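You operate a simulated robot arm through the tools that you are given. There is no shell and no other tool. Be economical: measure what you need, move in short steps, check, and stop when the job is done.

The job below is to be done with a simulated robot arm. You get a single attempt, and the scene is never put back.

TASK
Take the lower snap die with the largest size on its label from the top of the side stand and put it on the pile of sheets.

The check looks at the end state, three seconds after you hand in, the way a careful person would. Anything else that was tipped, shoved, dropped, spilled or broken makes it a failure. Flat cloth is picked up by pressing the open fingertips on it (5 to 10 N) and closing them slowly along it; thin cloth reads only 2 to 8 mm in the jaws.

THE ROBOT
A 7-joint arm with a two-finger parallel gripper on a trunk, on a base that drives. Base frame: it is fixed to the floor where the robot stands at the start and does not move with it; the origin is under the middle of the robot, x ahead of it, y to its left, z up. Units: cm, degrees, N and s.
With the tool pointing down near the work surface it reaches from about 20 to 72 cm from the robot's upright axis, wherever it stands. Its first joint turns from -166.0 to 166.0 degrees. Places, roughly: pile of sheets [-150, 25, 100]. Payload 1.57 kg.
Tool frame: the origin (TCP) lies between the finger pads and is the grasp point; the fingertips stand 3 cm ahead of it; z points along the fingers, y is the line along which they close. The gripper opens to 11 cm. The fingers are 2.4 cm wide and 1.2 cm thick; the gripper's body (4.8 by 11.2 cm) begins 7.8 cm behind the TCP.
Orientation is that of the tool frame in the base frame, as a unit quaternion [x, y, z, w]. With the fingers straight down and closing along the base's y, the tool's x points along the base's -x, its y along +y and its z along -z.

THE INTERFACE
- The arm moves only by the tool nudge_tool. Its argument "motion" is a list of rows, each a list of 7 numbers: the shift along the tool's x, y, z in units of 30 mm (1.0 is 30 mm), then the turn, a rotation vector about the tool's x, y, z in units of 8 degrees (1.0 is 8 degrees), then the gripper command, from -1 (fully open) to 1 (shut), values between in proportion. In form: [[tx, ty, tz, wx, wy, wz, grip], ...]. A call has 1 to 12 rows; each row shifts and turns the commanded pose from where the row before left it, along the tool's axes as they then stand. A call with a number of a shift or a turn outside -1 to 1 is refused whole. Each row takes 0.2 s and may step no farther than 5 cm and 8.6 degrees from the row before; otherwise, or with a gripper value out of range, the whole call is refused. Where a pose cannot be reached the arm comes as near as it can. A force on the tool above 40 N (or 10 N above the force at the start of the call, whichever is more), or a blocked arm, ends the call early, and 0.2 s more pass. The fingers move at their own pace (about 4.5 cm/s each) and stop on an object; they squeeze with about 43 N. The grip force told is the motor's: it shows also when the fingers shut on nothing. Time passes only in rows, and 0.2 s behind the last, so rows that do not move let the fingers close. The reply holds the time, the measured pose of the TCP, the force on the tool along the base axes, the opening and the grip force, in the units named above and with some noise, and new pictures: "views" is both (left out), scene, wrist or none.
- Cameras (640 x 400 px; columns grow to the right, rows downward): "scene" is now at [0.96, 19, 143.35]; the picture's right is [0.42, -0.91, 0.00], its down [-0.68, -0.31, -0.66] and it looks along [0.60, 0.28, -0.75] (base axes); focal length 291 px, centre (320, 200). "wrist" rides on the gripper at [7, 1.6, -14.1] in the tool frame; the picture's right is [-0.23, 0.97, 0.00], its down [-0.86, -0.20, -0.48] and it looks along [-0.47, -0.11, 0.88] (tool axes); focal length 222 px, centre (320, 200). There is no depth. A picture from a camera that has moved, and an enlarged one, comes with that camera's place and axes in the base frame and with its lens.
- slide_trunk(by): slides the trunk up (or, below 0, down) by that many cm; the arm and the scene camera ride with it, the base frame stays. It gives what a move gives, with no picture.
- steer(legs): drives the robot by 1 to 6 legs, each [ahead, turn to the left] in cm and degrees, along the robot's own axes; the way and the turn of a leg run together, so that a leg with both is an arc; at most 150 cm and 180 degrees a leg. The arm and the cameras ride along, it lands a little off, and it stops where it bumps. It gives what a move gives, and a new picture of the scene camera.
- head_to(pan, tilt): turns the head with the scene camera to pan (to the left, within 155 degrees either way) and tilt (down, from -29 to 69), counted from straight ahead of the robot. It gives what a move gives, and a new picture of the scene camera.
- inspect(camera, box): a new picture of the part [left, top, right, bottom] of that camera's present view, enlarged. The clock stands still meanwhile.
- close_job(): hands the job in; it is judged then, once.

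Go step by step. Nothing tells you exact positions but the pictures and the camera data: compare them with the known pose of the tool, close in by small moves and look again before you grip or let go. The budget is 120 turns and 170 pictures, counting those below and the enlarged ones. Unless the task says otherwise, let go and move clear before handing in, and close with one line.

The tools are called after "Request:" by a JSON object that holds its "name" and its "arguments". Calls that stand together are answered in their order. nudge_tool: Moves the arm, as the interface text tells. Its arguments: {"type":"object","properties":{"motion":{"type":"array"},"views":{"type":"string","enum":["both","scene","wrist","none"]}},"required":["motion"]} The other tools are called the same way: slide_trunk (by) slides the trunk up or down; steer (legs) drives the base; head_to (pan, tilt) turns the head that bears the scene camera; inspect (camera, box) takes an enlarged picture of a part of a camera's view; close_job () hands the job in.

At the start:

```text
clock: 0.0
tcp_pos: [24.11, 32.92, 107.78]
orientation: [0.0, 1.0, 0.0, 0.0]
ft_force: [0.5, -0.3, -0.6]
opening: 10.98
grip_force: 0.0
trunk travel left (down, up): [-37.5, 21.5]
robot x, y, heading: [-0.08, -0.11, 0.0]
head pan, tilt: [24.8, 48.6]
```

scene: 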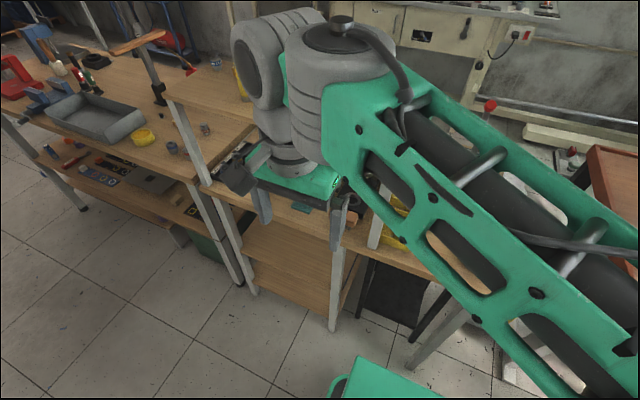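
wrist: 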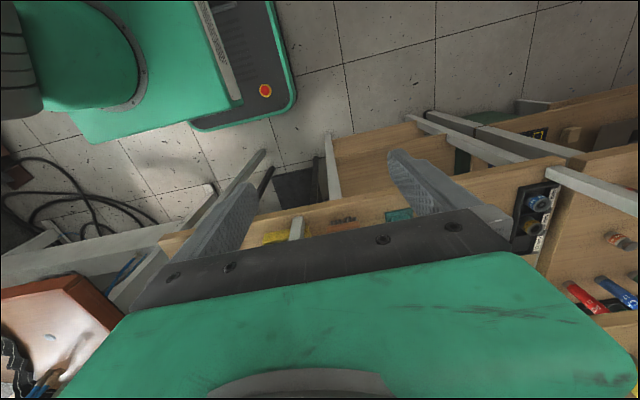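

I see a workbench with the arm blocking part of the view; I need to find the side stand and the pile of sheets. I'll turn the head to look around.

Request:
{"name": "head_to", "arguments": {"pan": -40, "tilt": 30}}

Request:
{"name": "head_to", "arguments": {"pan": 75, "tilt": 30}}

Request:
{"name": "head_to", "arguments": {"pan": 150, "tilt": 30}}

```text
clock: 1.4
tcp_pos: [24.06, 33.01, 107.71]
orientation: [0.0, 1.0, 0.0, 0.0]
ft_force: [-0.4, 0.5, -0.3]
opening: 11.0
grip_force: 0.1
trunk travel left (down, up): [-37.5, 21.5]
robot x, y, heading: [0.61, -0.04, -0.2]
head pan, tilt: [-40.0, 30.0]
camera scene: at [0.79, 9.91, 146.11], right [-0.64, -0.77, 0.0], down [-0.38, 0.32, -0.87], along [0.66, -0.56, -0.5], focal length 291 px, centre (320, 200)
```

scene: 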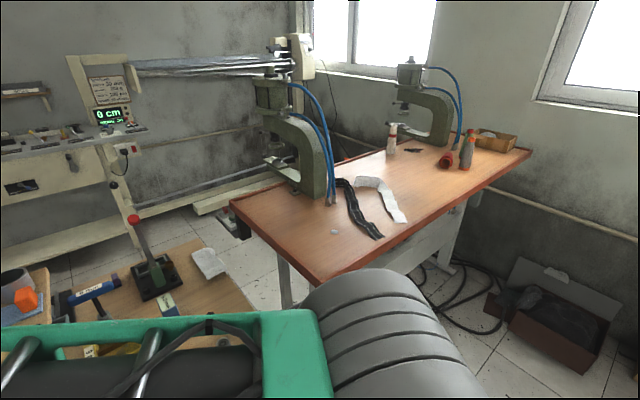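

```text
clock: 3.3
tcp_pos: [24.06, 32.96, 107.73]
orientation: [0.0, 1.0, 0.0, 0.0]
ft_force: [-1.3, 0.7, -0.9]
opening: 10.98
grip_force: 0.0
trunk travel left (down, up): [-37.5, 21.5]
robot x, y, heading: [0.11, -0.19, 0.0]
head pan, tilt: [75.0, 30.0]
camera scene: at [-3.8, 24.46, 146.11], right [0.97, -0.26, 0.0], down [-0.13, -0.48, -0.87], along [0.22, 0.84, -0.5], focal length 291 px, centre (320, 200)
```

scene: 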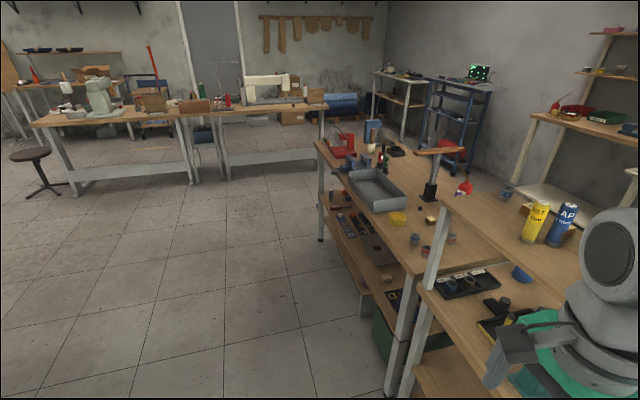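

```text
clock: 4.8
tcp_pos: [24.16, 32.96, 107.76]
orientation: [0.0, 1.0, 0.0, 0.0]
ft_force: [-0.2, -0.3, 0.5]
opening: 11.0
grip_force: 0.1
trunk travel left (down, up): [-37.5, 21.5]
robot x, y, heading: [0.3, -0.28, -0.2]
head pan, tilt: [150.0, 30.0]
camera scene: at [-13.97, 20.25, 146.11], right [0.5, 0.87, 0.0], down [0.43, -0.25, -0.87], along [-0.75, 0.43, -0.5], focal length 291 px, centre (320, 200)
```

scene: 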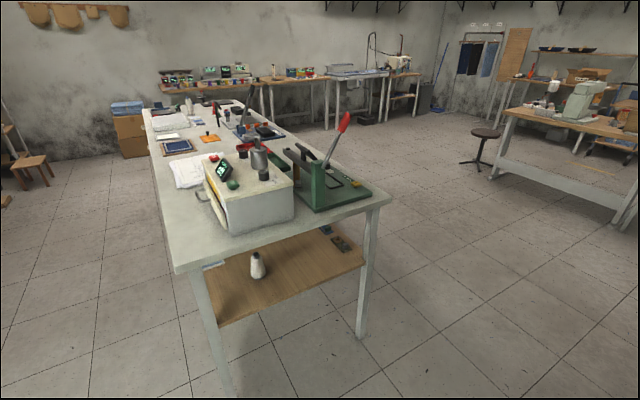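

The pile of sheets may be on the white table behind; a labelled tray with small dies sits near the gripper. I'll look closer there.

Request:
{"name": "head_to", "arguments": {"pan": 65, "tilt": 48}}

Request:
{"name": "inspect", "arguments": {"camera": "scene", "box": [340, 100, 640, 290]}}

```text
clock: 6.3
tcp_pos: [24.02, 32.93, 107.73]
orientation: [-0.001, 1.0, -0.001, 0.0]
ft_force: [0.9, -0.6, -0.5]
opening: 11.02
grip_force: 0.1
trunk travel left (down, up): [-37.5, 21.5]
robot x, y, heading: [-0.1, 0.12, 0.0]
head pan, tilt: [65.0, 48.0]
camera scene: at [-2.82, 22.87, 143.43], right [0.91, -0.42, 0.0], down [-0.31, -0.67, -0.67], along [0.28, 0.61, -0.74], focal length 291 px, centre (320, 200)
```

scene: 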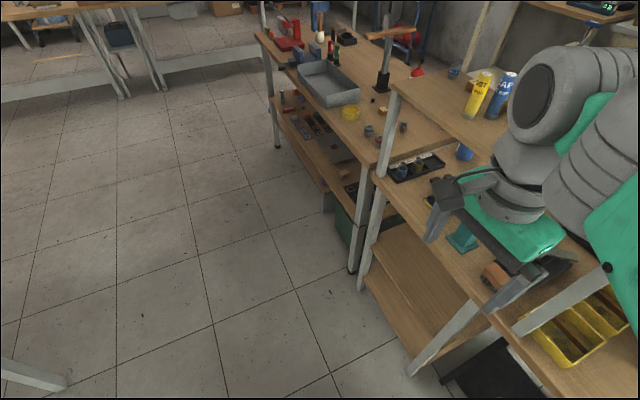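

```text
2.11 times, centred on (490, 195) of scene
camera zoom: at [-2.82, 22.87, 143.43], right [0.91, -0.42, 0.0], down [-0.31, -0.67, -0.67], along [0.28, 0.61, -0.74], focal length 612 px, centre (-38, 210)
```

zoom: 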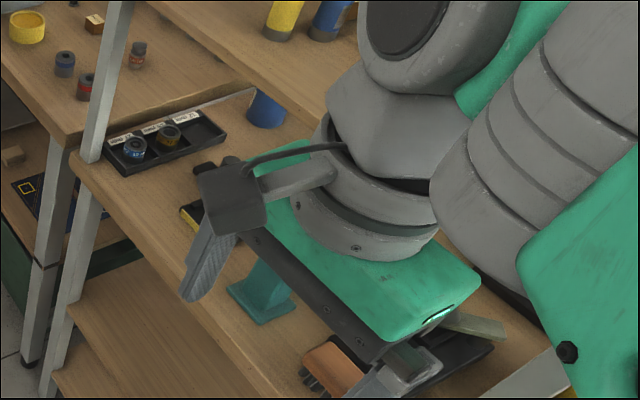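

Several small dies are on the bench and in a tray; I need to identify the side stand. More views follow.

Request:
{"name": "head_to", "arguments": {"pan": -110, "tilt": 30}}

Request:
{"name": "head_to", "arguments": {"pan": -155, "tilt": 40}}

Request:
{"name": "head_to", "arguments": {"pan": 0, "tilt": 45}}

```text
clock: 9.0
tcp_pos: [24.02, 33.03, 107.83]
orientation: [0.0, 1.0, 0.0, 0.0]
ft_force: [-0.1, 0.3, 1.2]
opening: 10.99
grip_force: 0.0
trunk travel left (down, up): [-37.5, 21.5]
robot x, y, heading: [0.05, 0.18, 0.1]
head pan, tilt: [-110.0, 30.0]
camera scene: at [-9.23, 7.22, 146.11], right [-0.94, 0.34, 0.0], down [0.17, 0.47, -0.87], along [-0.3, -0.81, -0.5], focal length 291 px, centre (320, 200)
```

scene: 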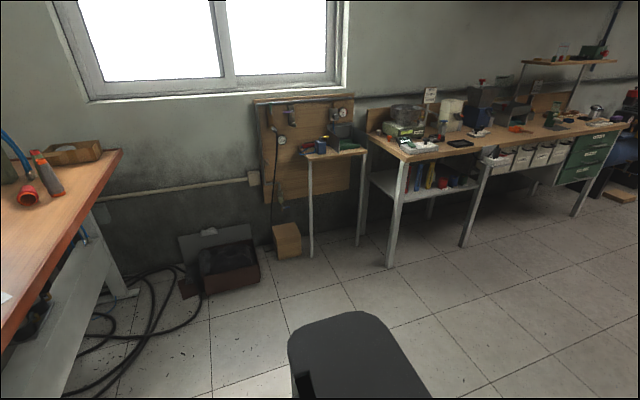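

```text
clock: 10.1
tcp_pos: [24.14, 32.92, 107.88]
orientation: [0.0, 1.0, -0.001, 0.0]
ft_force: [0.8, -0.4, 0.7]
opening: 11.0
grip_force: 0.0
trunk travel left (down, up): [-37.5, 21.5]
robot x, y, heading: [-0.02, -0.07, 0.0]
head pan, tilt: [-154.7, 40.0]
camera scene: at [-13.83, 12.08, 144.58], right [-0.43, 0.9, 0.0], down [0.58, 0.28, -0.77], along [-0.69, -0.33, -0.64], focal length 291 px, centre (320, 200)
```

scene: 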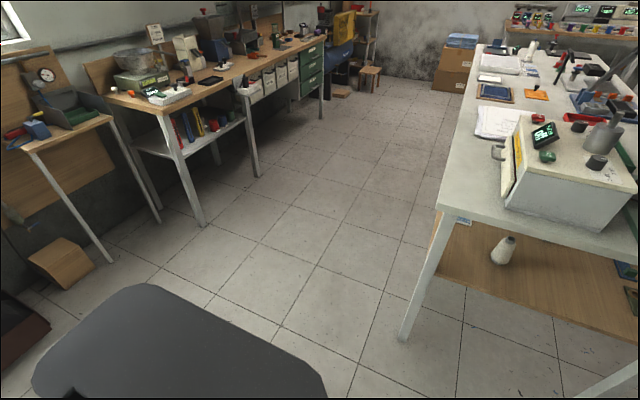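

```text
clock: 12.5
tcp_pos: [24.02, 32.99, 107.78]
orientation: [0.0, 1.0, 0.0, 0.0]
ft_force: [-0.5, -0.6, 0.6]
opening: 10.98
grip_force: 0.0
trunk travel left (down, up): [-37.5, 21.5]
robot x, y, heading: [-0.26, 0.43, 0.0]
head pan, tilt: [0.0, 45.0]
camera scene: at [1.99, 15.72, 143.85], right [0.0, -1.0, 0.0], down [-0.71, 0.0, -0.71], along [0.71, 0.0, -0.71], focal length 291 px, centre (320, 200)
```

scene: 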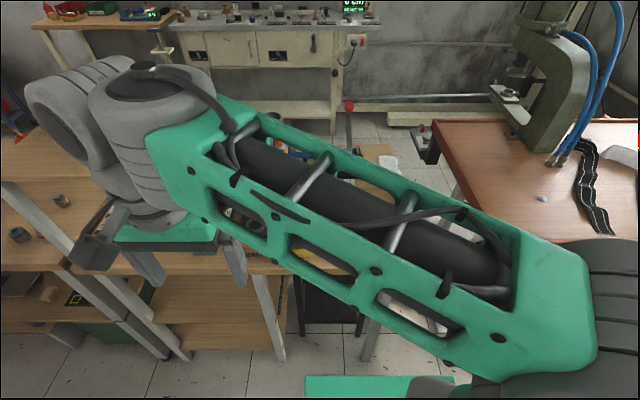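

The papers on the white table behind seem to be the pile of sheets. The arm is hiding the near stand, so I'll raise it a little and swing it right to clear the view.

Request:
{"name": "nudge_tool", "arguments": {"motion": [[0, 0, -1, 0, 0, 0, -1], [0, 0, -1, 0, 0, 0, -1], [0, -1, 0, 0, 0, 0, -1], [0, -1, 0, 0, 0, 0, -1], [0, -1, 0, 0, 0, 0, -1], [0, -1, 0, 0, 0, 0, -1], [0, -1, 0, 0, 0, 0, -1], [0, -1, 0, 0, 0, 0, -1], [0, -1, 0, 0, 0, 0, -1], [0, -1, 0, 0, 0, 0, -1], [0, -1, 0, 0, 0, 0, -1], [0, -1, 0, 0, 0, 0, -1]], "views": "none"}}

Request:
{"name": "nudge_tool", "arguments": {"motion": [[0, -1, 0, 0, 0, 0, -1], [0, -1, 0, 0, 0, 0, -1], [0, -1, 0, 0, 0, 0, -1], [0, -1, 0, 0, 0, 0, -1], [0, -1, 0, 0, 0, 0, -1], [0, -1, 0, 0, 0, 0, -1]], "views": "none"}}

Request:
{"name": "head_to", "arguments": {"pan": 45, "tilt": 40}}

```text
clock: 15.1
tcp_pos: [23.83, 7.82, 111.39]
orientation: [-0.115, 0.991, -0.019, -0.064]
ft_force: [-0.3, 0.1, -0.1]
opening: 11.01
grip_force: 0.1
trunk travel left (down, up): [-37.5, 21.5]
robot x, y, heading: [-0.13, -0.0, 0.1]
head pan, tilt: [0.0, 45.0]
stopped in row 12: the arm was blocked; the commanded pose is now the measured one
```

```text
clock: 16.5
tcp_pos: [27.94, -9.85, 112.04]
orientation: [-0.113, 0.992, -0.017, -0.053]
ft_force: [-0.2, -0.8, 0.0]
opening: 10.99
grip_force: 0.0
trunk travel left (down, up): [-37.5, 21.5]
robot x, y, heading: [0.18, -0.04, -0.0]
head pan, tilt: [0.0, 45.0]
```

```text
clock: 17.6
tcp_pos: [27.96, -9.73, 111.82]
orientation: [-0.114, 0.992, -0.016, -0.053]
ft_force: [0.2, 0.8, -0.4]
opening: 11.03
grip_force: 0.0
trunk travel left (down, up): [-37.5, 21.5]
robot x, y, heading: [0.22, -0.01, 0.0]
head pan, tilt: [45.0, 40.0]
camera scene: at [-0.12, 21.72, 144.57], right [0.71, -0.71, 0.0], down [-0.45, -0.45, -0.77], along [0.54, 0.54, -0.64], focal length 291 px, centre (320, 200)
```

scene: 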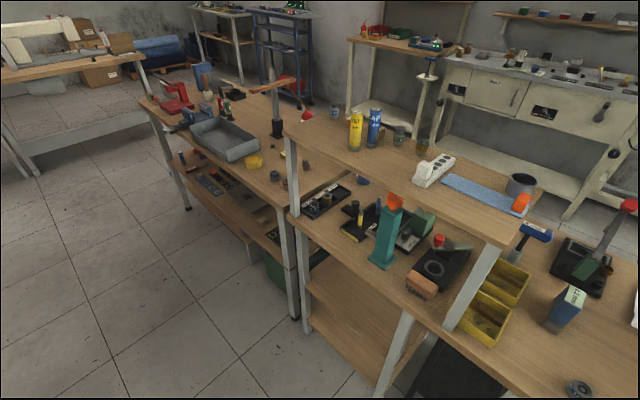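

Now the area is clear: a bench with a riser shelf, a tray of labelled dies, another bench to the left. I'll zoom.

Request:
{"name": "inspect", "arguments": {"camera": "scene", "box": [260, 120, 420, 220]}}

Request:
{"name": "inspect", "arguments": {"camera": "scene", "box": [330, 0, 490, 100]}}

Request:
{"name": "inspect", "arguments": {"camera": "scene", "box": [480, 200, 640, 400]}}

```text
4.00 times, centred on (340, 170) of scene
camera zoom: at [-0.12, 21.72, 144.57], right [0.71, -0.71, 0.0], down [-0.45, -0.45, -0.77], along [0.54, 0.54, -0.64], focal length 1163 px, centre (240, 320)
```

zoom: 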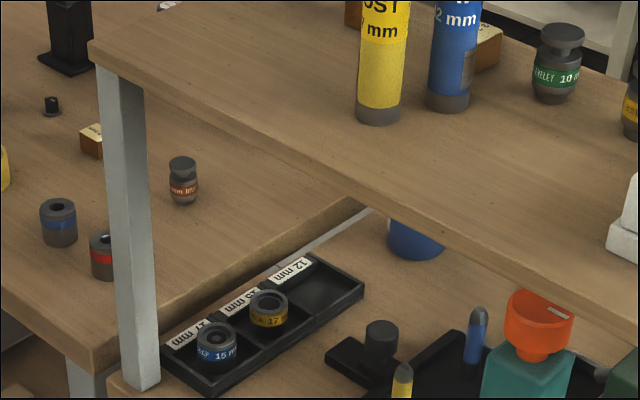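

```text
4.00 times, centred on (410, 50) of scene
camera zoom: at [-0.12, 21.72, 144.57], right [0.71, -0.71, 0.0], down [-0.45, -0.45, -0.77], along [0.54, 0.54, -0.64], focal length 1163 px, centre (-40, 800)
```

zoom: 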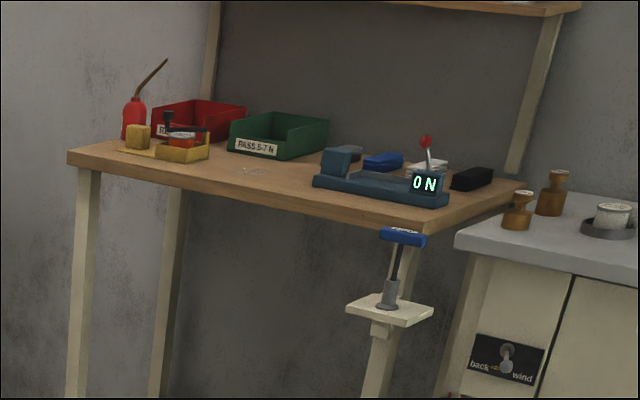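

```text
2.00 times, centred on (560, 300) of scene
camera zoom: at [-0.12, 21.72, 144.57], right [0.71, -0.71, 0.0], down [-0.45, -0.45, -0.77], along [0.54, 0.54, -0.64], focal length 581 px, centre (-160, 0)
```

zoom: 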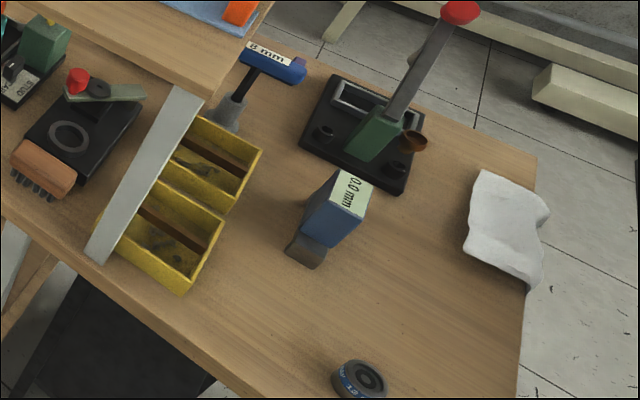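

Different dies are around; I'll zoom on the left bench and its lower shelf.

Request:
{"name": "inspect", "arguments": {"camera": "scene", "box": [140, 60, 320, 172]}}

Request:
{"name": "inspect", "arguments": {"camera": "scene", "box": [150, 130, 330, 242]}}

Request:
{"name": "head_to", "arguments": {"pan": 15, "tilt": 60}}

```text
3.56 times, centred on (230, 116) of scene
camera zoom: at [-0.12, 21.72, 144.57], right [0.71, -0.71, 0.0], down [-0.45, -0.45, -0.77], along [0.54, 0.54, -0.64], focal length 1034 px, centre (640, 499)
```

zoom: 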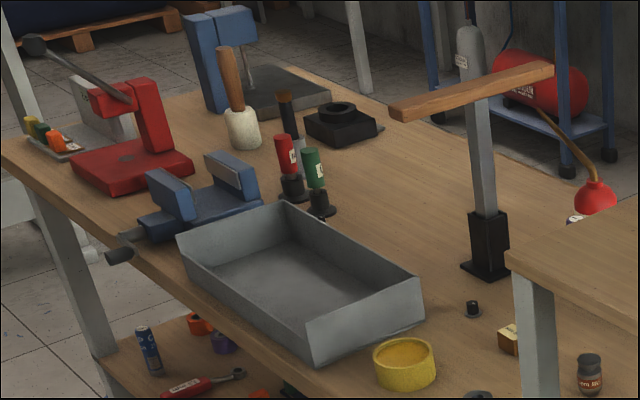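

```text
3.56 times, centred on (240, 186) of scene
camera zoom: at [-0.12, 21.72, 144.57], right [0.71, -0.71, 0.0], down [-0.45, -0.45, -0.77], along [0.54, 0.54, -0.64], focal length 1034 px, centre (604, 250)
```

zoom: 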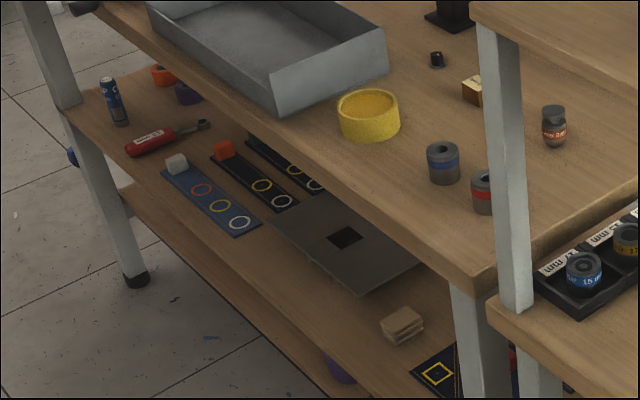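

```text
clock: 18.6
tcp_pos: [27.9, -9.67, 111.85]
orientation: [-0.114, 0.992, -0.017, -0.053]
ft_force: [-0.1, -0.3, -0.2]
opening: 10.98
grip_force: 0.0
trunk travel left (down, up): [-37.5, 21.5]
robot x, y, heading: [0.18, -0.08, -0.3]
head pan, tilt: [15.0, 60.0]
camera scene: at [0.3, 17.44, 141.9], right [0.26, -0.97, 0.0], down [-0.84, -0.22, -0.5], along [0.48, 0.13, -0.87], focal length 291 px, centre (320, 200)
```

scene: 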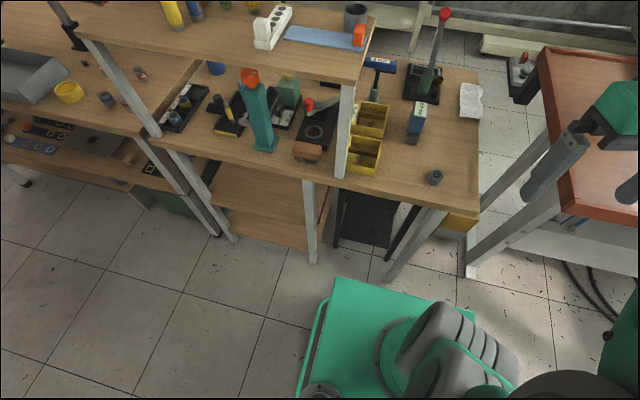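

The main bench edge is around x≈40 and another bench continues on its left (y>77). I'll back off, turn left and drive along to read the labels.

Request:
{"name": "steer", "arguments": {"legs": [[-15, 0], [0, 90], [60, 0]]}}

Request:
{"name": "head_to", "arguments": {"pan": -75, "tilt": 45}}

```text
clock: 26.8
tcp_pos: [-5.68, 88.59, 111.89]
orientation: [0.784, -0.618, 0.049, 0.026]
ft_force: [-0.2, 0.5, -0.6]
opening: 10.97
grip_force: 0.0
trunk travel left (down, up): [-37.5, 21.5]
robot x, y, heading: [-14.88, 60.68, 90.4]
head pan, tilt: [15.0, 60.0]
camera scene: at [-32.62, 61.22, 141.9], right [0.96, 0.27, 0.0], down [0.23, -0.83, -0.5], along [-0.13, 0.48, -0.87], focal length 291 px, centre (320, 200)
```

scene: 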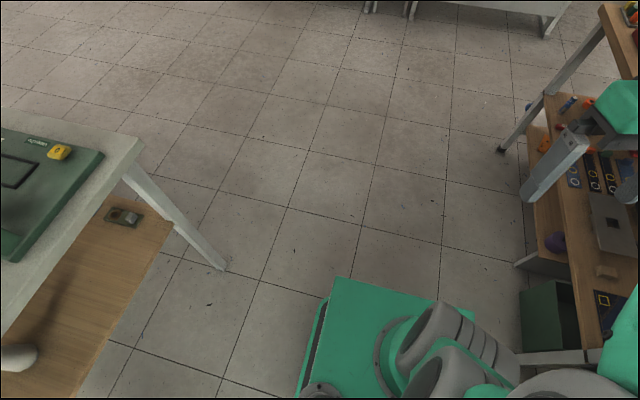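

```text
clock: 28.5
tcp_pos: [-5.79, 88.68, 111.95]
orientation: [0.784, -0.618, 0.05, 0.026]
ft_force: [0.8, 0.1, 0.0]
opening: 11.02
grip_force: 0.2
trunk travel left (down, up): [-37.5, 21.5]
robot x, y, heading: [-15.44, 60.36, 90.4]
head pan, tilt: [-75.0, 45.0]
camera scene: at [-23.01, 56.97, 143.85], right [0.27, -0.96, 0.0], down [-0.68, -0.19, -0.71], along [0.68, 0.19, -0.71], focal length 291 px, centre (320, 200)
```

scene: 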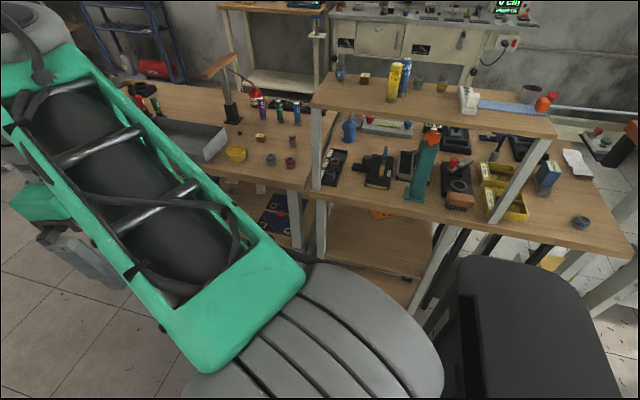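

From here dies on both benches are visible; zooming in to read labels.

Request:
{"name": "inspect", "arguments": {"camera": "scene", "box": [220, 80, 320, 180]}}

Request:
{"name": "inspect", "arguments": {"camera": "scene", "box": [320, 50, 440, 125]}}

Request:
{"name": "inspect", "arguments": {"camera": "scene", "box": [315, 105, 475, 205]}}

Request:
{"name": "inspect", "arguments": {"camera": "scene", "box": [560, 205, 600, 235]}}

```text
4.00 times, centred on (270, 130) of scene
camera zoom: at [-23.01, 56.97, 143.85], right [0.27, -0.96, 0.0], down [-0.68, -0.19, -0.71], along [0.68, 0.19, -0.71], focal length 1163 px, centre (520, 480)
```

zoom: 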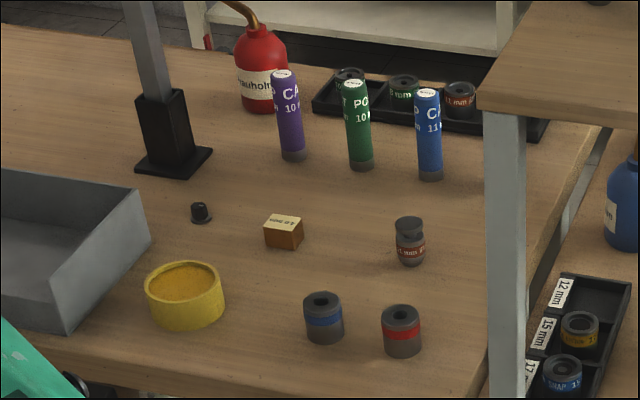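

```text
5.33 times, centred on (380, 88) of scene
camera zoom: at [-23.01, 56.97, 143.85], right [0.27, -0.96, 0.0], down [-0.68, -0.19, -0.71], along [0.68, 0.19, -0.71], focal length 1550 px, centre (0, 800)
```

zoom: 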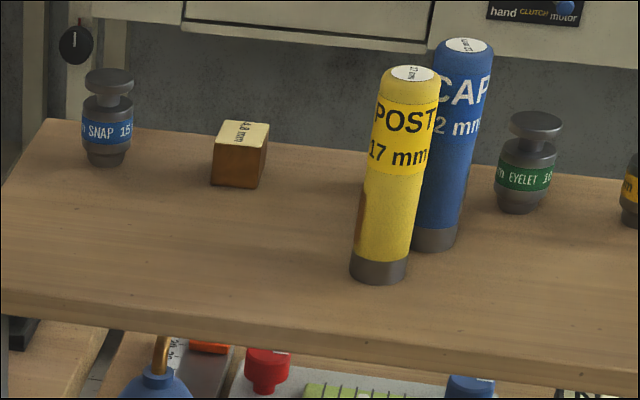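

```text
4.00 times, centred on (395, 155) of scene
camera zoom: at [-23.01, 56.97, 143.85], right [0.27, -0.96, 0.0], down [-0.68, -0.19, -0.71], along [0.68, 0.19, -0.71], focal length 1163 px, centre (20, 380)
```

zoom: 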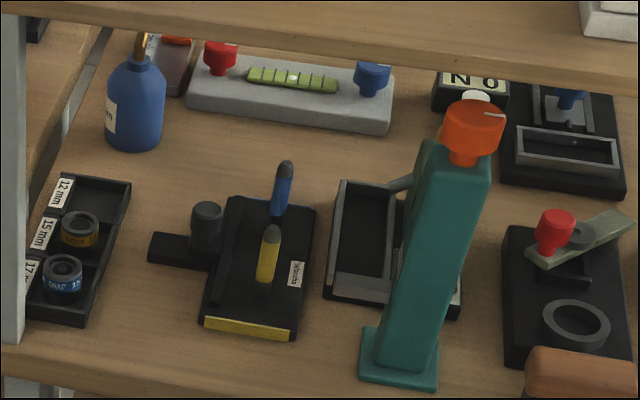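

```text
13.33 times, centred on (580, 220) of scene
camera zoom: at [-23.01, 56.97, 143.85], right [0.27, -0.96, 0.0], down [-0.68, -0.19, -0.71], along [0.68, 0.19, -0.71], focal length 3876 px, centre (-3147, -67)
```

zoom: 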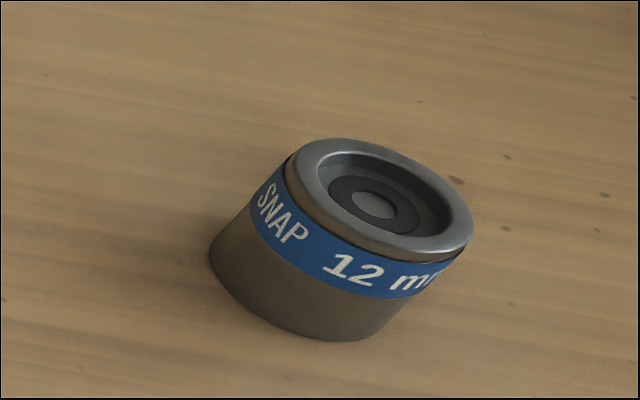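

Request:
{"name": "inspect", "arguments": {"camera": "scene", "box": [285, 150, 345, 190]}}

Request:
{"name": "inspect", "arguments": {"camera": "scene", "box": [260, 130, 330, 174]}}

Request:
{"name": "inspect", "arguments": {"camera": "scene", "box": [290, 95, 350, 125]}}

Request:
{"name": "inspect", "arguments": {"camera": "scene", "box": [340, 150, 370, 180]}}

```text
10.00 times, centred on (315, 170) of scene
camera zoom: at [-23.01, 56.97, 143.85], right [0.27, -0.96, 0.0], down [-0.68, -0.19, -0.71], along [0.68, 0.19, -0.71], focal length 2907 px, centre (370, 500)
```

zoom: 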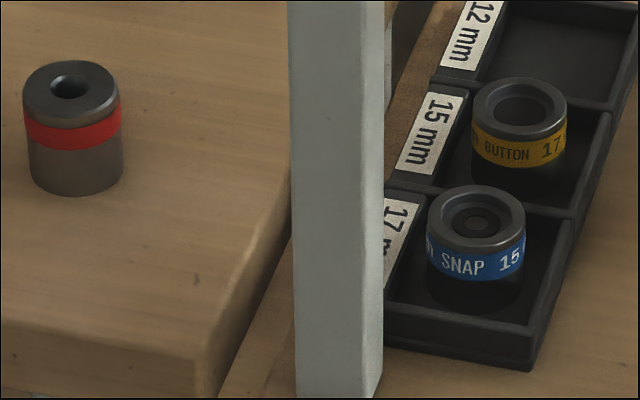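

```text
9.09 times, centred on (295, 152) of scene
camera zoom: at [-23.01, 56.97, 143.85], right [0.27, -0.96, 0.0], down [-0.68, -0.19, -0.71], along [0.68, 0.19, -0.71], focal length 2642 px, centre (547, 636)
```

zoom: 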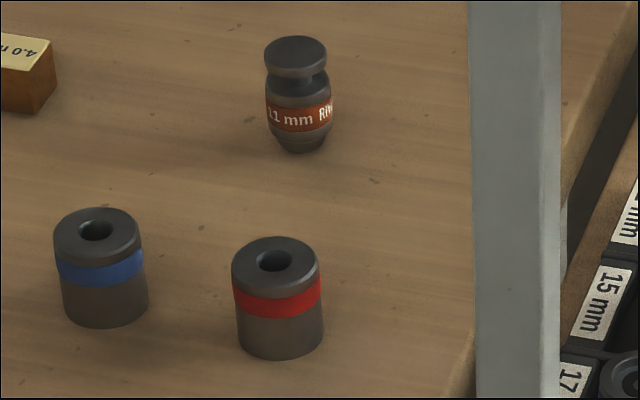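

```text
10.67 times, centred on (320, 110) of scene
camera zoom: at [-23.01, 56.97, 143.85], right [0.27, -0.96, 0.0], down [-0.68, -0.19, -0.71], along [0.68, 0.19, -0.71], focal length 3100 px, centre (320, 1160)
```

zoom: 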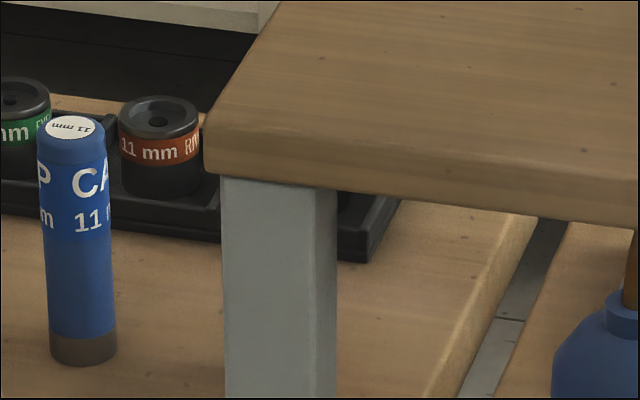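

```text
13.33 times, centred on (355, 165) of scene
camera zoom: at [-23.01, 56.97, 143.85], right [0.27, -0.96, 0.0], down [-0.68, -0.19, -0.71], along [0.68, 0.19, -0.71], focal length 3876 px, centre (-147, 667)
```

zoom: 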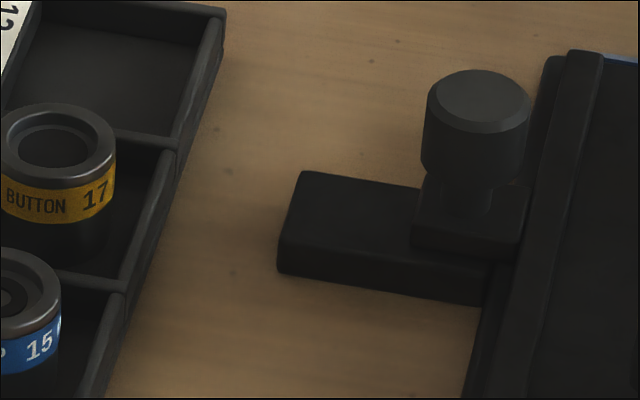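

Lower snap dies so far: SNAP 12 (loose, right end) and SNAP 15 (tray) on the bench. I'll check the other furniture for a better "side stand" candidate.

Request:
{"name": "head_to", "arguments": {"pan": -75, "tilt": 20}}

Request:
{"name": "head_to", "arguments": {"pan": 90, "tilt": 30}}

Request:
{"name": "inspect", "arguments": {"camera": "scene", "box": [0, 0, 640, 400]}}

```text
clock: 29.4
tcp_pos: [-5.8, 88.65, 111.82]
orientation: [0.785, -0.617, 0.049, 0.026]
ft_force: [0.1, -0.1, -0.1]
opening: 11.0
grip_force: 0.0
trunk travel left (down, up): [-37.5, 21.5]
robot x, y, heading: [-15.26, 60.39, 90.2]
head pan, tilt: [-75.0, 20.0]
camera scene: at [-21.87, 57.27, 147.71], right [0.27, -0.96, 0.0], down [-0.33, -0.09, -0.94], along [0.91, 0.25, -0.34], focal length 291 px, centre (320, 200)
```

scene: 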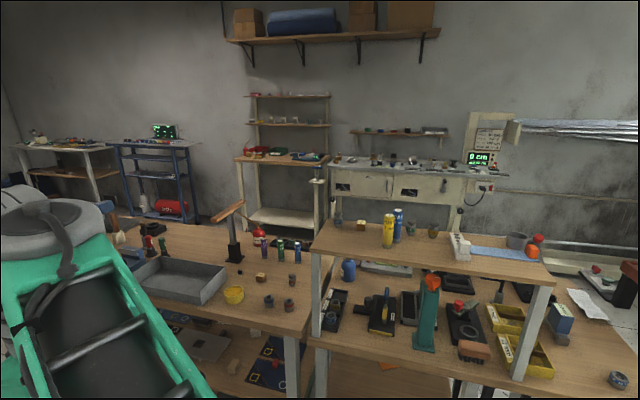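

```text
clock: 31.9
tcp_pos: [-5.73, 88.65, 111.88]
orientation: [0.785, -0.617, 0.05, 0.025]
ft_force: [-0.2, -0.4, 0.3]
opening: 11.01
grip_force: 0.1
trunk travel left (down, up): [-37.5, 21.5]
robot x, y, heading: [-15.06, 60.86, 90.4]
head pan, tilt: [90.0, 30.0]
camera scene: at [-39.89, 54.74, 146.11], right [-0.01, 1.0, 0.0], down [0.5, 0.0, -0.87], along [-0.87, -0.01, -0.5], focal length 291 px, centre (320, 200)
```

scene: 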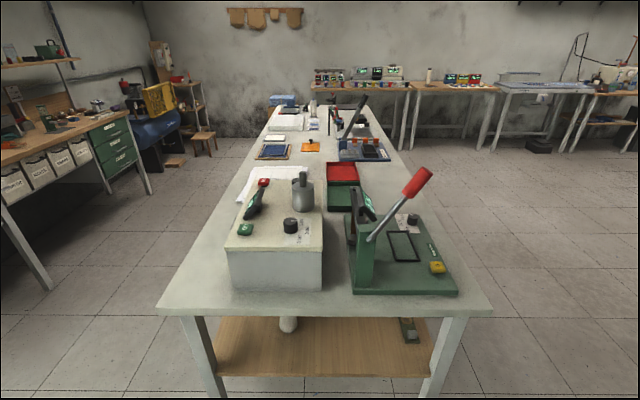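

```text
1.00 times, centred on (320, 200) of scene
camera zoom: at [-39.89, 54.74, 146.11], right [-0.01, 1.0, 0.0], down [0.5, 0.0, -0.87], along [-0.87, -0.01, -0.5], focal length 291 px, centre (320, 200)
```

zoom: 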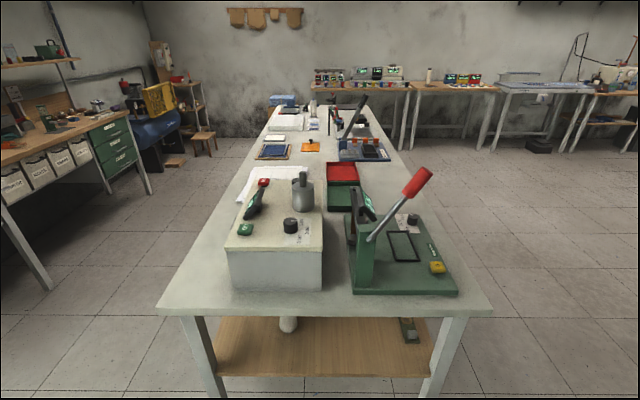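

The pile of sheets on the white table matches (~[-153,30]). I'll check the main bench's rear and the press table for additional lower snap dies.

Request:
{"name": "head_to", "arguments": {"pan": -95, "tilt": 25}}

Request:
{"name": "inspect", "arguments": {"camera": "scene", "box": [100, 120, 360, 280]}}

Request:
{"name": "inspect", "arguments": {"camera": "scene", "box": [330, 60, 640, 260]}}

```text
clock: 34.6
tcp_pos: [-5.69, 88.53, 112.0]
orientation: [0.785, -0.617, 0.05, 0.026]
ft_force: [0.5, 0.3, 1.3]
opening: 11.0
grip_force: 0.0
trunk travel left (down, up): [-37.5, 21.5]
robot x, y, heading: [-15.1, 60.82, 90.4]
head pan, tilt: [-95.0, 25.0]
camera scene: at [-21.66, 54.07, 146.91], right [-0.08, -1.0, 0.0], down [-0.42, 0.03, -0.91], along [0.9, -0.07, -0.42], focal length 291 px, centre (320, 200)
```

scene: 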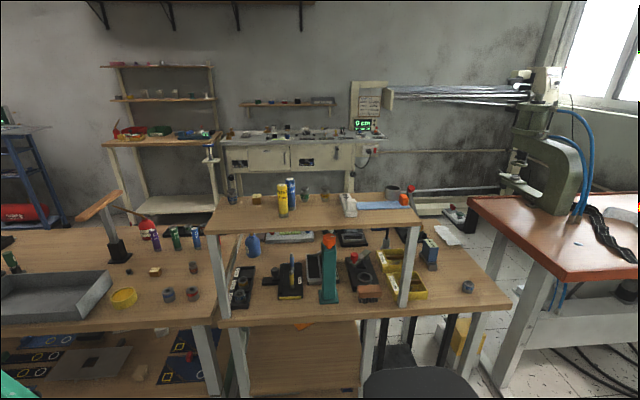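

```text
2.46 times, centred on (230, 200) of scene
camera zoom: at [-21.66, 54.07, 146.91], right [-0.08, -1.0, 0.0], down [-0.42, 0.03, -0.91], along [0.9, -0.07, -0.42], focal length 716 px, centre (542, 200)
```

zoom: 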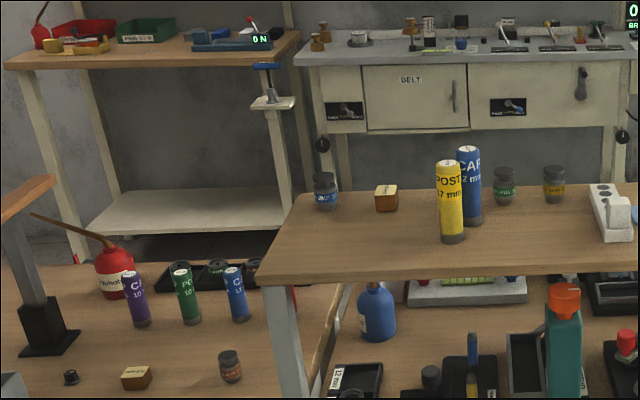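

```text
2.00 times, centred on (485, 160) of scene
camera zoom: at [-21.66, 54.07, 146.91], right [-0.08, -1.0, 0.0], down [-0.42, 0.03, -0.91], along [0.9, -0.07, -0.42], focal length 581 px, centre (-10, 280)
```

zoom: 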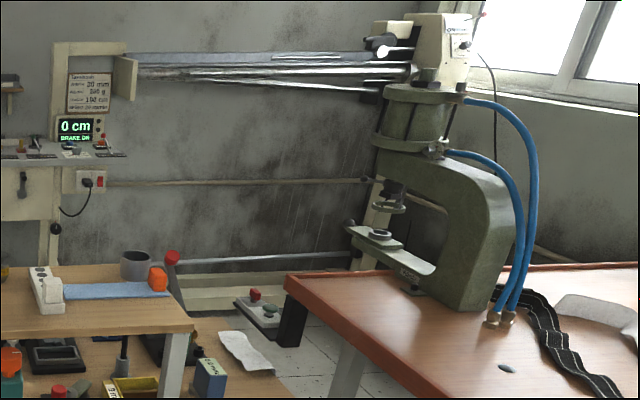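

The target is the lower SNAP 15 die at about [48.2, 73, 84], in the tray's left slot, under the riser shelf (underside ≈108) and just right of its front post (≈[42.7, 75.3]). I'll need a tilted approach from the front right, so I'll reposition the robot to about (-5, 20).

Request:
{"name": "steer", "arguments": {"legs": [[0, 14], [-42, 0], [0, -59]]}}

Request:
{"name": "head_to", "arguments": {"pan": 10, "tilt": 40}}

```text
clock: 40.7
tcp_pos: [21.67, 32.71, 111.93]
orientation: [-0.494, 0.867, -0.036, -0.043]
ft_force: [0.4, -0.5, -0.1]
opening: 11.0
grip_force: 0.1
trunk travel left (down, up): [-37.5, 21.5]
robot x, y, heading: [-4.48, 19.54, 46.1]
head pan, tilt: [-95.0, 25.0]
camera scene: at [-14.01, 19.02, 146.91], right [-0.75, -0.66, 0.0], down [-0.28, 0.32, -0.91], along [0.6, -0.68, -0.42], focal length 291 px, centre (320, 200)
```

scene: 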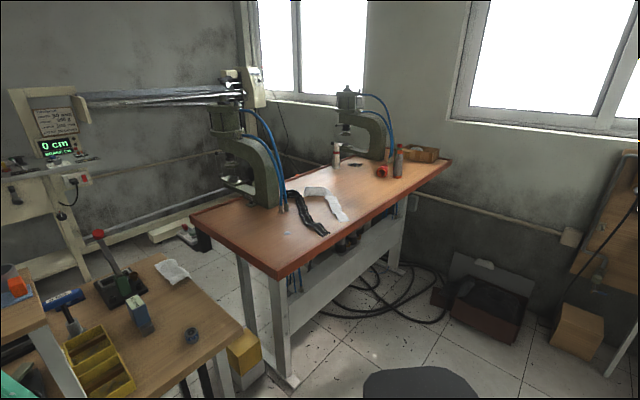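

```text
clock: 42.5
tcp_pos: [21.82, 32.9, 111.82]
orientation: [-0.494, 0.868, -0.036, -0.043]
ft_force: [-0.3, 0.9, -0.1]
opening: 10.99
grip_force: 0.0
trunk travel left (down, up): [-37.5, 21.5]
robot x, y, heading: [-4.7, 19.53, 46.5]
head pan, tilt: [10.0, 40.0]
camera scene: at [-15.36, 33.02, 144.58], right [0.83, -0.56, 0.0], down [-0.36, -0.53, -0.77], along [0.43, 0.64, -0.64], focal length 291 px, centre (320, 200)
```

scene: 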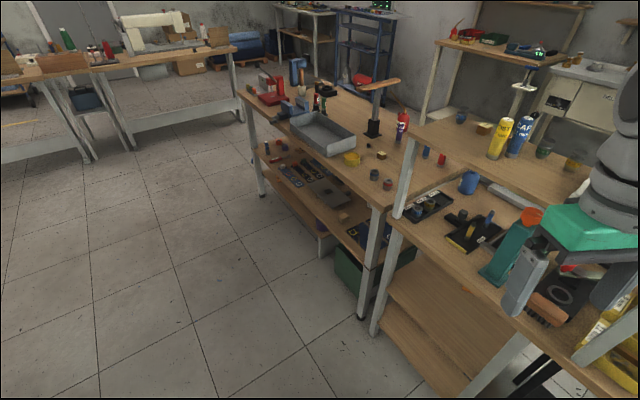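

The die in the tray is visible from here. Zooming for a third measurement of die, post and riser edge.

Request:
{"name": "inspect", "arguments": {"camera": "scene", "box": [380, 120, 540, 220]}}

```text
4.00 times, centred on (460, 170) of scene
camera zoom: at [-15.36, 33.02, 144.58], right [0.83, -0.56, 0.0], down [-0.36, -0.53, -0.77], along [0.43, 0.64, -0.64], focal length 1163 px, centre (-240, 320)
```

zoom: 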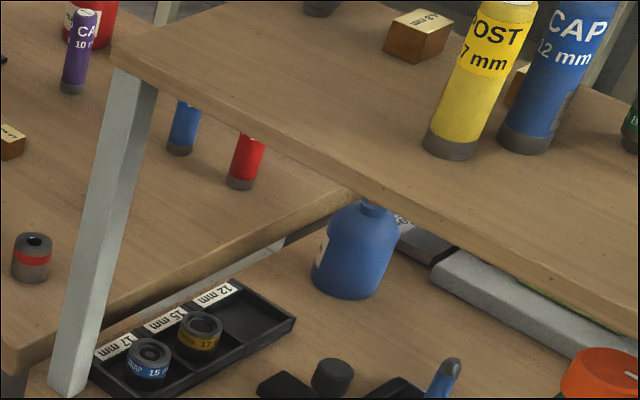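

Measured: die centre ≈[47.9, 73.1], top ≈84, post ≈[43.3, 76], riser underside ≈107 with front edge x≈41.6. Plan: approach along azimuth 60° with the fingers 38° below horizontal. First I move forward, then pitch the tool.

Request:
{"name": "nudge_tool", "arguments": {"motion": [[-0.9, 0, 0.2, 0, 0, 0, -1], [-0.9, 0, 0.2, 0, 0, 0, -1], [-0.9, 0, 0.2, 0, 0, 0, -1], [-0.9, 0, 0.2, 0, 0, 0, -1], [-0.9, 0, 0.2, 0, 0, 0, -1], [-0.9, 0, 0.2, 0, 0, 0, -1]], "views": "none"}}

Request:
{"name": "nudge_tool", "arguments": {"motion": [[0, 0, 0, 0, -1, 0, -0.2], [0, 0, 0, 0, -1, 0, -0.2], [0, 0, 0, 0, -1, 0, -0.2], [0, 0, 0, 0, -1, 0, -0.2]]}}

```text
clock: 43.9
tcp_pos: [29.66, 46.5, 106.48]
orientation: [-0.495, 0.867, -0.037, -0.043]
ft_force: [0.0, -0.4, -0.1]
opening: 10.99
grip_force: 0.2
trunk travel left (down, up): [-37.5, 21.5]
robot x, y, heading: [-4.68, 19.17, 46.2]
head pan, tilt: [10.0, 40.0]
```

```text
clock: 44.9
tcp_pos: [29.86, 46.34, 106.46]
orientation: [-0.485, 0.845, 0.102, 0.199]
ft_force: [0.3, -1.1, 0.3]
opening: 6.6
grip_force: 0.0
trunk travel left (down, up): [-37.5, 21.5]
robot x, y, heading: [-4.36, 19.51, 46.1]
head pan, tilt: [10.0, 40.0]
camera scene: at [-15.36, 33.03, 144.58], right [0.83, -0.56, 0.0], down [-0.36, -0.53, -0.77], along [0.43, 0.64, -0.64], focal length 291 px, centre (320, 200)
camera wrist: at [21.83, 36.63, 116.0], right [-0.74, 0.67, 0.08], down [0.44, 0.39, 0.81], along [0.51, 0.63, -0.59], focal length 222 px, centre (320, 200)
```

scene: 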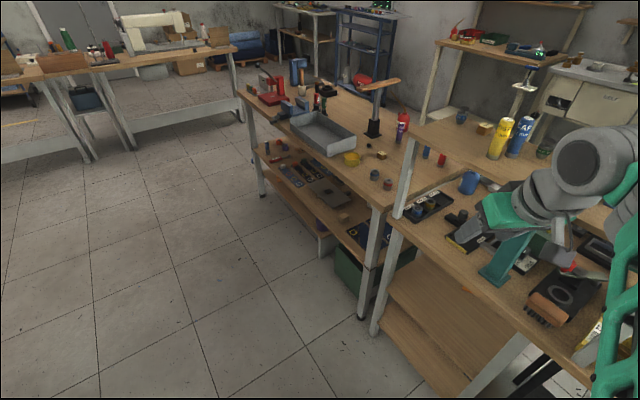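
wrist: 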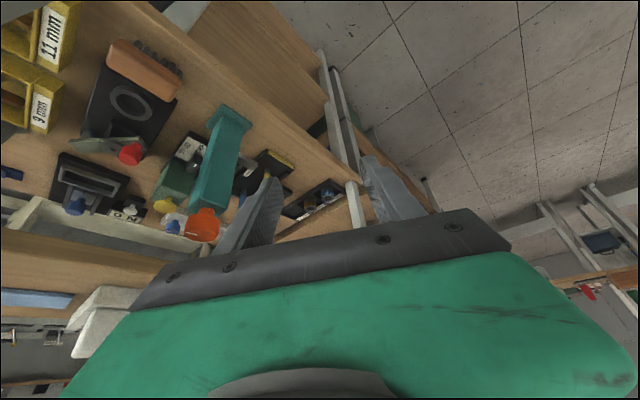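

Tool is tilting properly. Completing the pitch to 38° and narrowing the jaws, then looking.

Request:
{"name": "nudge_tool", "arguments": {"motion": [[0, 0, 0, 0, -1, 0, 0.1], [0, 0, 0, 0, -1, 0, 0.1], [0, 0, 0, 0, -1, 0, 0.14], [0, 0, 0, 0, -0.25, 0, 0.14]], "views": "wrist"}}

```text
clock: 45.6
tcp_pos: [25.29, 52.17, 103.31]
orientation: [-0.536, 0.767, 0.227, 0.272]
ft_force: [-0.3, -0.2, 0.1]
opening: 4.74
grip_force: 0.0
trunk travel left (down, up): [-37.5, 21.5]
robot x, y, heading: [-4.83, 19.04, 46.4]
head pan, tilt: [10.0, 40.0]
stopped in row 3: the arm was blocked; the commanded pose is now the measured one
camera wrist: at [19.3, 38.81, 109.27], right [-0.86, 0.48, 0.2], down [0.34, 0.23, 0.91], along [0.39, 0.85, -0.36], focal length 222 px, centre (320, 200)
```

wrist: 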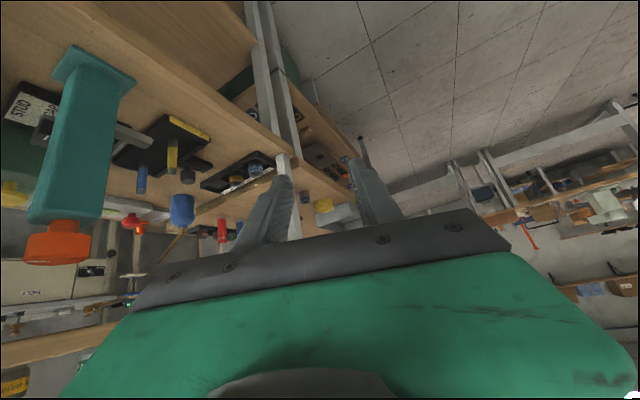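

The arm got blocked folding near its body. I'll move outward a bit, then correct the orientation.

Request:
{"name": "nudge_tool", "arguments": {"motion": [[-0.43, -0.43, 0.79, 0, 0, 0, 0.14], [-0.43, -0.43, 0.79, 0, 0, 0, 0.14], [-0.43, -0.43, 0.79, 0, 0, 0, 0.14], [-0.43, -0.43, 0.79, 0, 0, 0, 0.14]], "views": "scene"}}

```text
clock: 46.6
tcp_pos: [33.4, 60.01, 99.59]
orientation: [-0.534, 0.767, 0.225, 0.276]
ft_force: [0.1, -0.1, 0.9]
opening: 4.74
grip_force: 0.0
trunk travel left (down, up): [-37.5, 21.5]
robot x, y, heading: [-4.29, 19.4, 46.2]
head pan, tilt: [10.0, 40.0]
camera scene: at [-15.38, 33.01, 144.57], right [0.83, -0.56, 0.0], down [-0.36, -0.53, -0.77], along [0.43, 0.64, -0.64], focal length 291 px, centre (320, 200)
```

scene: 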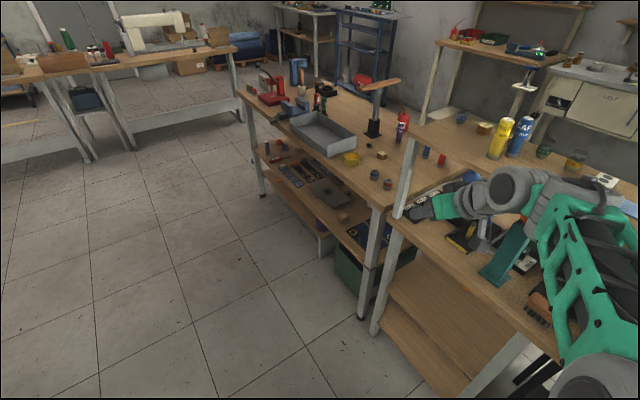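

The arm is extended nicely. Now adjust orientation toward azimuth ~63°, pitch ~40°.

Request:
{"name": "nudge_tool", "arguments": {"motion": [[0, 0, 0, 0.5, -0.59, 0.26, 0.14], [0, 0, 0, 0.5, -0.59, 0.26, 0.14]], "views": "wrist"}}

```text
clock: 47.2
tcp_pos: [33.39, 60.03, 99.59]
orientation: [-0.467, 0.773, 0.225, 0.365]
ft_force: [-0.2, -0.2, -1.0]
opening: 4.74
grip_force: 0.1
trunk travel left (down, up): [-37.5, 21.5]
robot x, y, heading: [-4.5, 19.13, 46.3]
head pan, tilt: [10.0, 40.0]
camera wrist: at [24.71, 47.27, 102.93], right [-0.79, 0.58, 0.18], down [0.26, 0.05, 0.96], along [0.55, 0.81, -0.19], focal length 222 px, centre (320, 200)
```

wrist: 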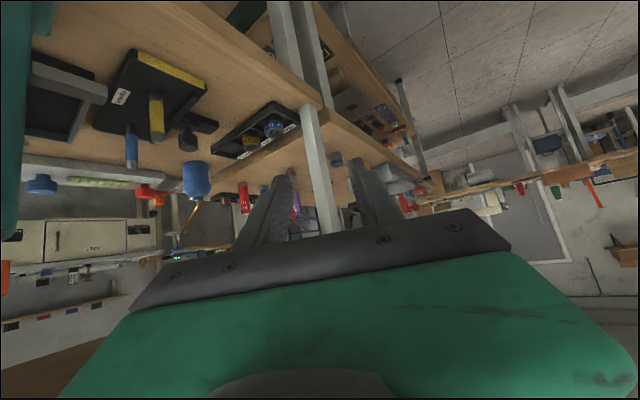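

The die and tray are in view ahead. Lower the pitch slightly to 34° and move to the pre-grasp point 12 cm back along the approach axis.

Request:
{"name": "nudge_tool", "arguments": {"motion": [[0, 0, 0, 0, -0.63, 0, 0.14], [0.27, -0.57, 0.85, 0, 0, 0, 0.14], [0.27, -0.57, 0.85, 0, 0, 0, 0.14], [0.27, -0.57, 0.85, 0, 0, 0, 0.14], [0.27, -0.57, 0.85, 0, 0, 0, 0.14]]}}

```text
clock: 48.4
tcp_pos: [42.45, 62.82, 90.95]
orientation: [-0.456, 0.757, 0.245, 0.399]
ft_force: [0.0, -0.8, -0.6]
opening: 4.72
grip_force: 0.1
trunk travel left (down, up): [-37.5, 21.5]
robot x, y, heading: [-4.71, 19.22, 46.2]
head pan, tilt: [10.0, 40.0]
camera scene: at [-15.38, 33.01, 144.58], right [0.83, -0.56, 0.0], down [-0.36, -0.53, -0.77], along [0.43, 0.64, -0.64], focal length 291 px, centre (320, 200)
camera wrist: at [33.66, 49.83, 93.07], right [-0.8, 0.57, 0.19], down [0.22, -0.02, 0.97], along [0.56, 0.82, -0.11], focal length 222 px, centre (320, 200)
```

scene: 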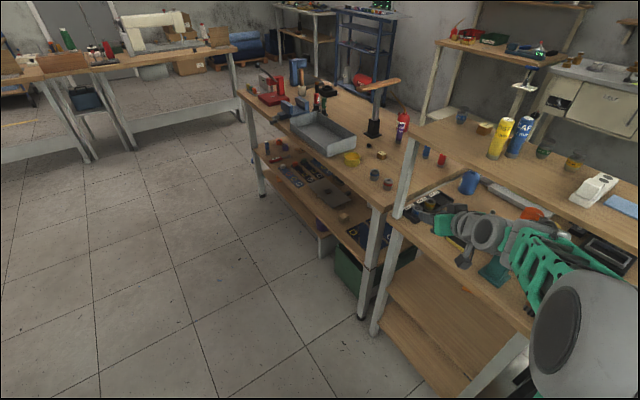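
wrist: 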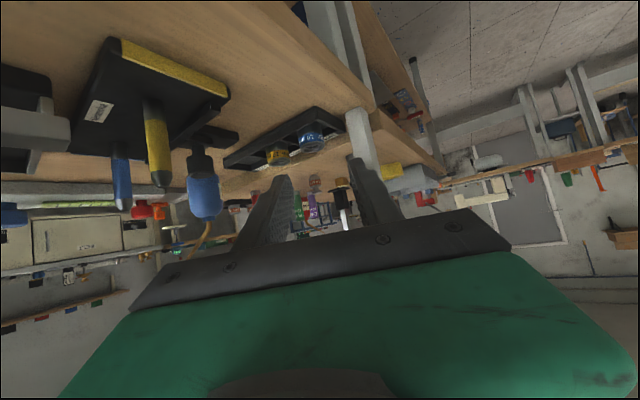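

At pre-grasp. Zooming both views to check alignment with die and post.

Request:
{"name": "inspect", "arguments": {"camera": "wrist", "box": [220, 80, 420, 205]}}

Request:
{"name": "inspect", "arguments": {"camera": "scene", "box": [380, 160, 540, 260]}}

```text
3.20 times, centred on (320, 142) of wrist
camera zoom: at [33.66, 49.83, 93.07], right [-0.8, 0.57, 0.19], down [0.22, -0.02, 0.97], along [0.56, 0.82, -0.11], focal length 711 px, centre (320, 384)
```

zoom: 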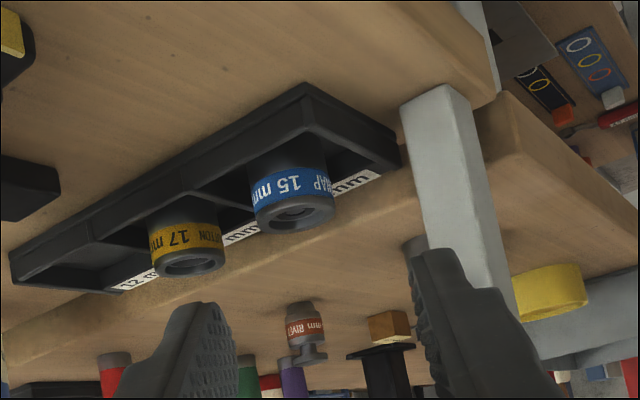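

```text
4.00 times, centred on (460, 210) of scene
camera zoom: at [-15.38, 33.01, 144.58], right [0.83, -0.56, 0.0], down [-0.36, -0.53, -0.77], along [0.43, 0.64, -0.64], focal length 1163 px, centre (-240, 160)
```

zoom: 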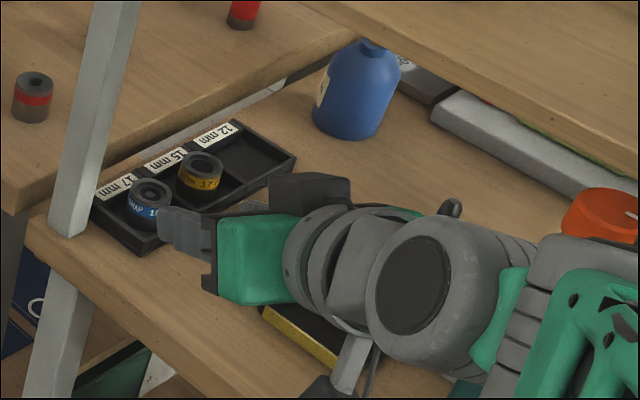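

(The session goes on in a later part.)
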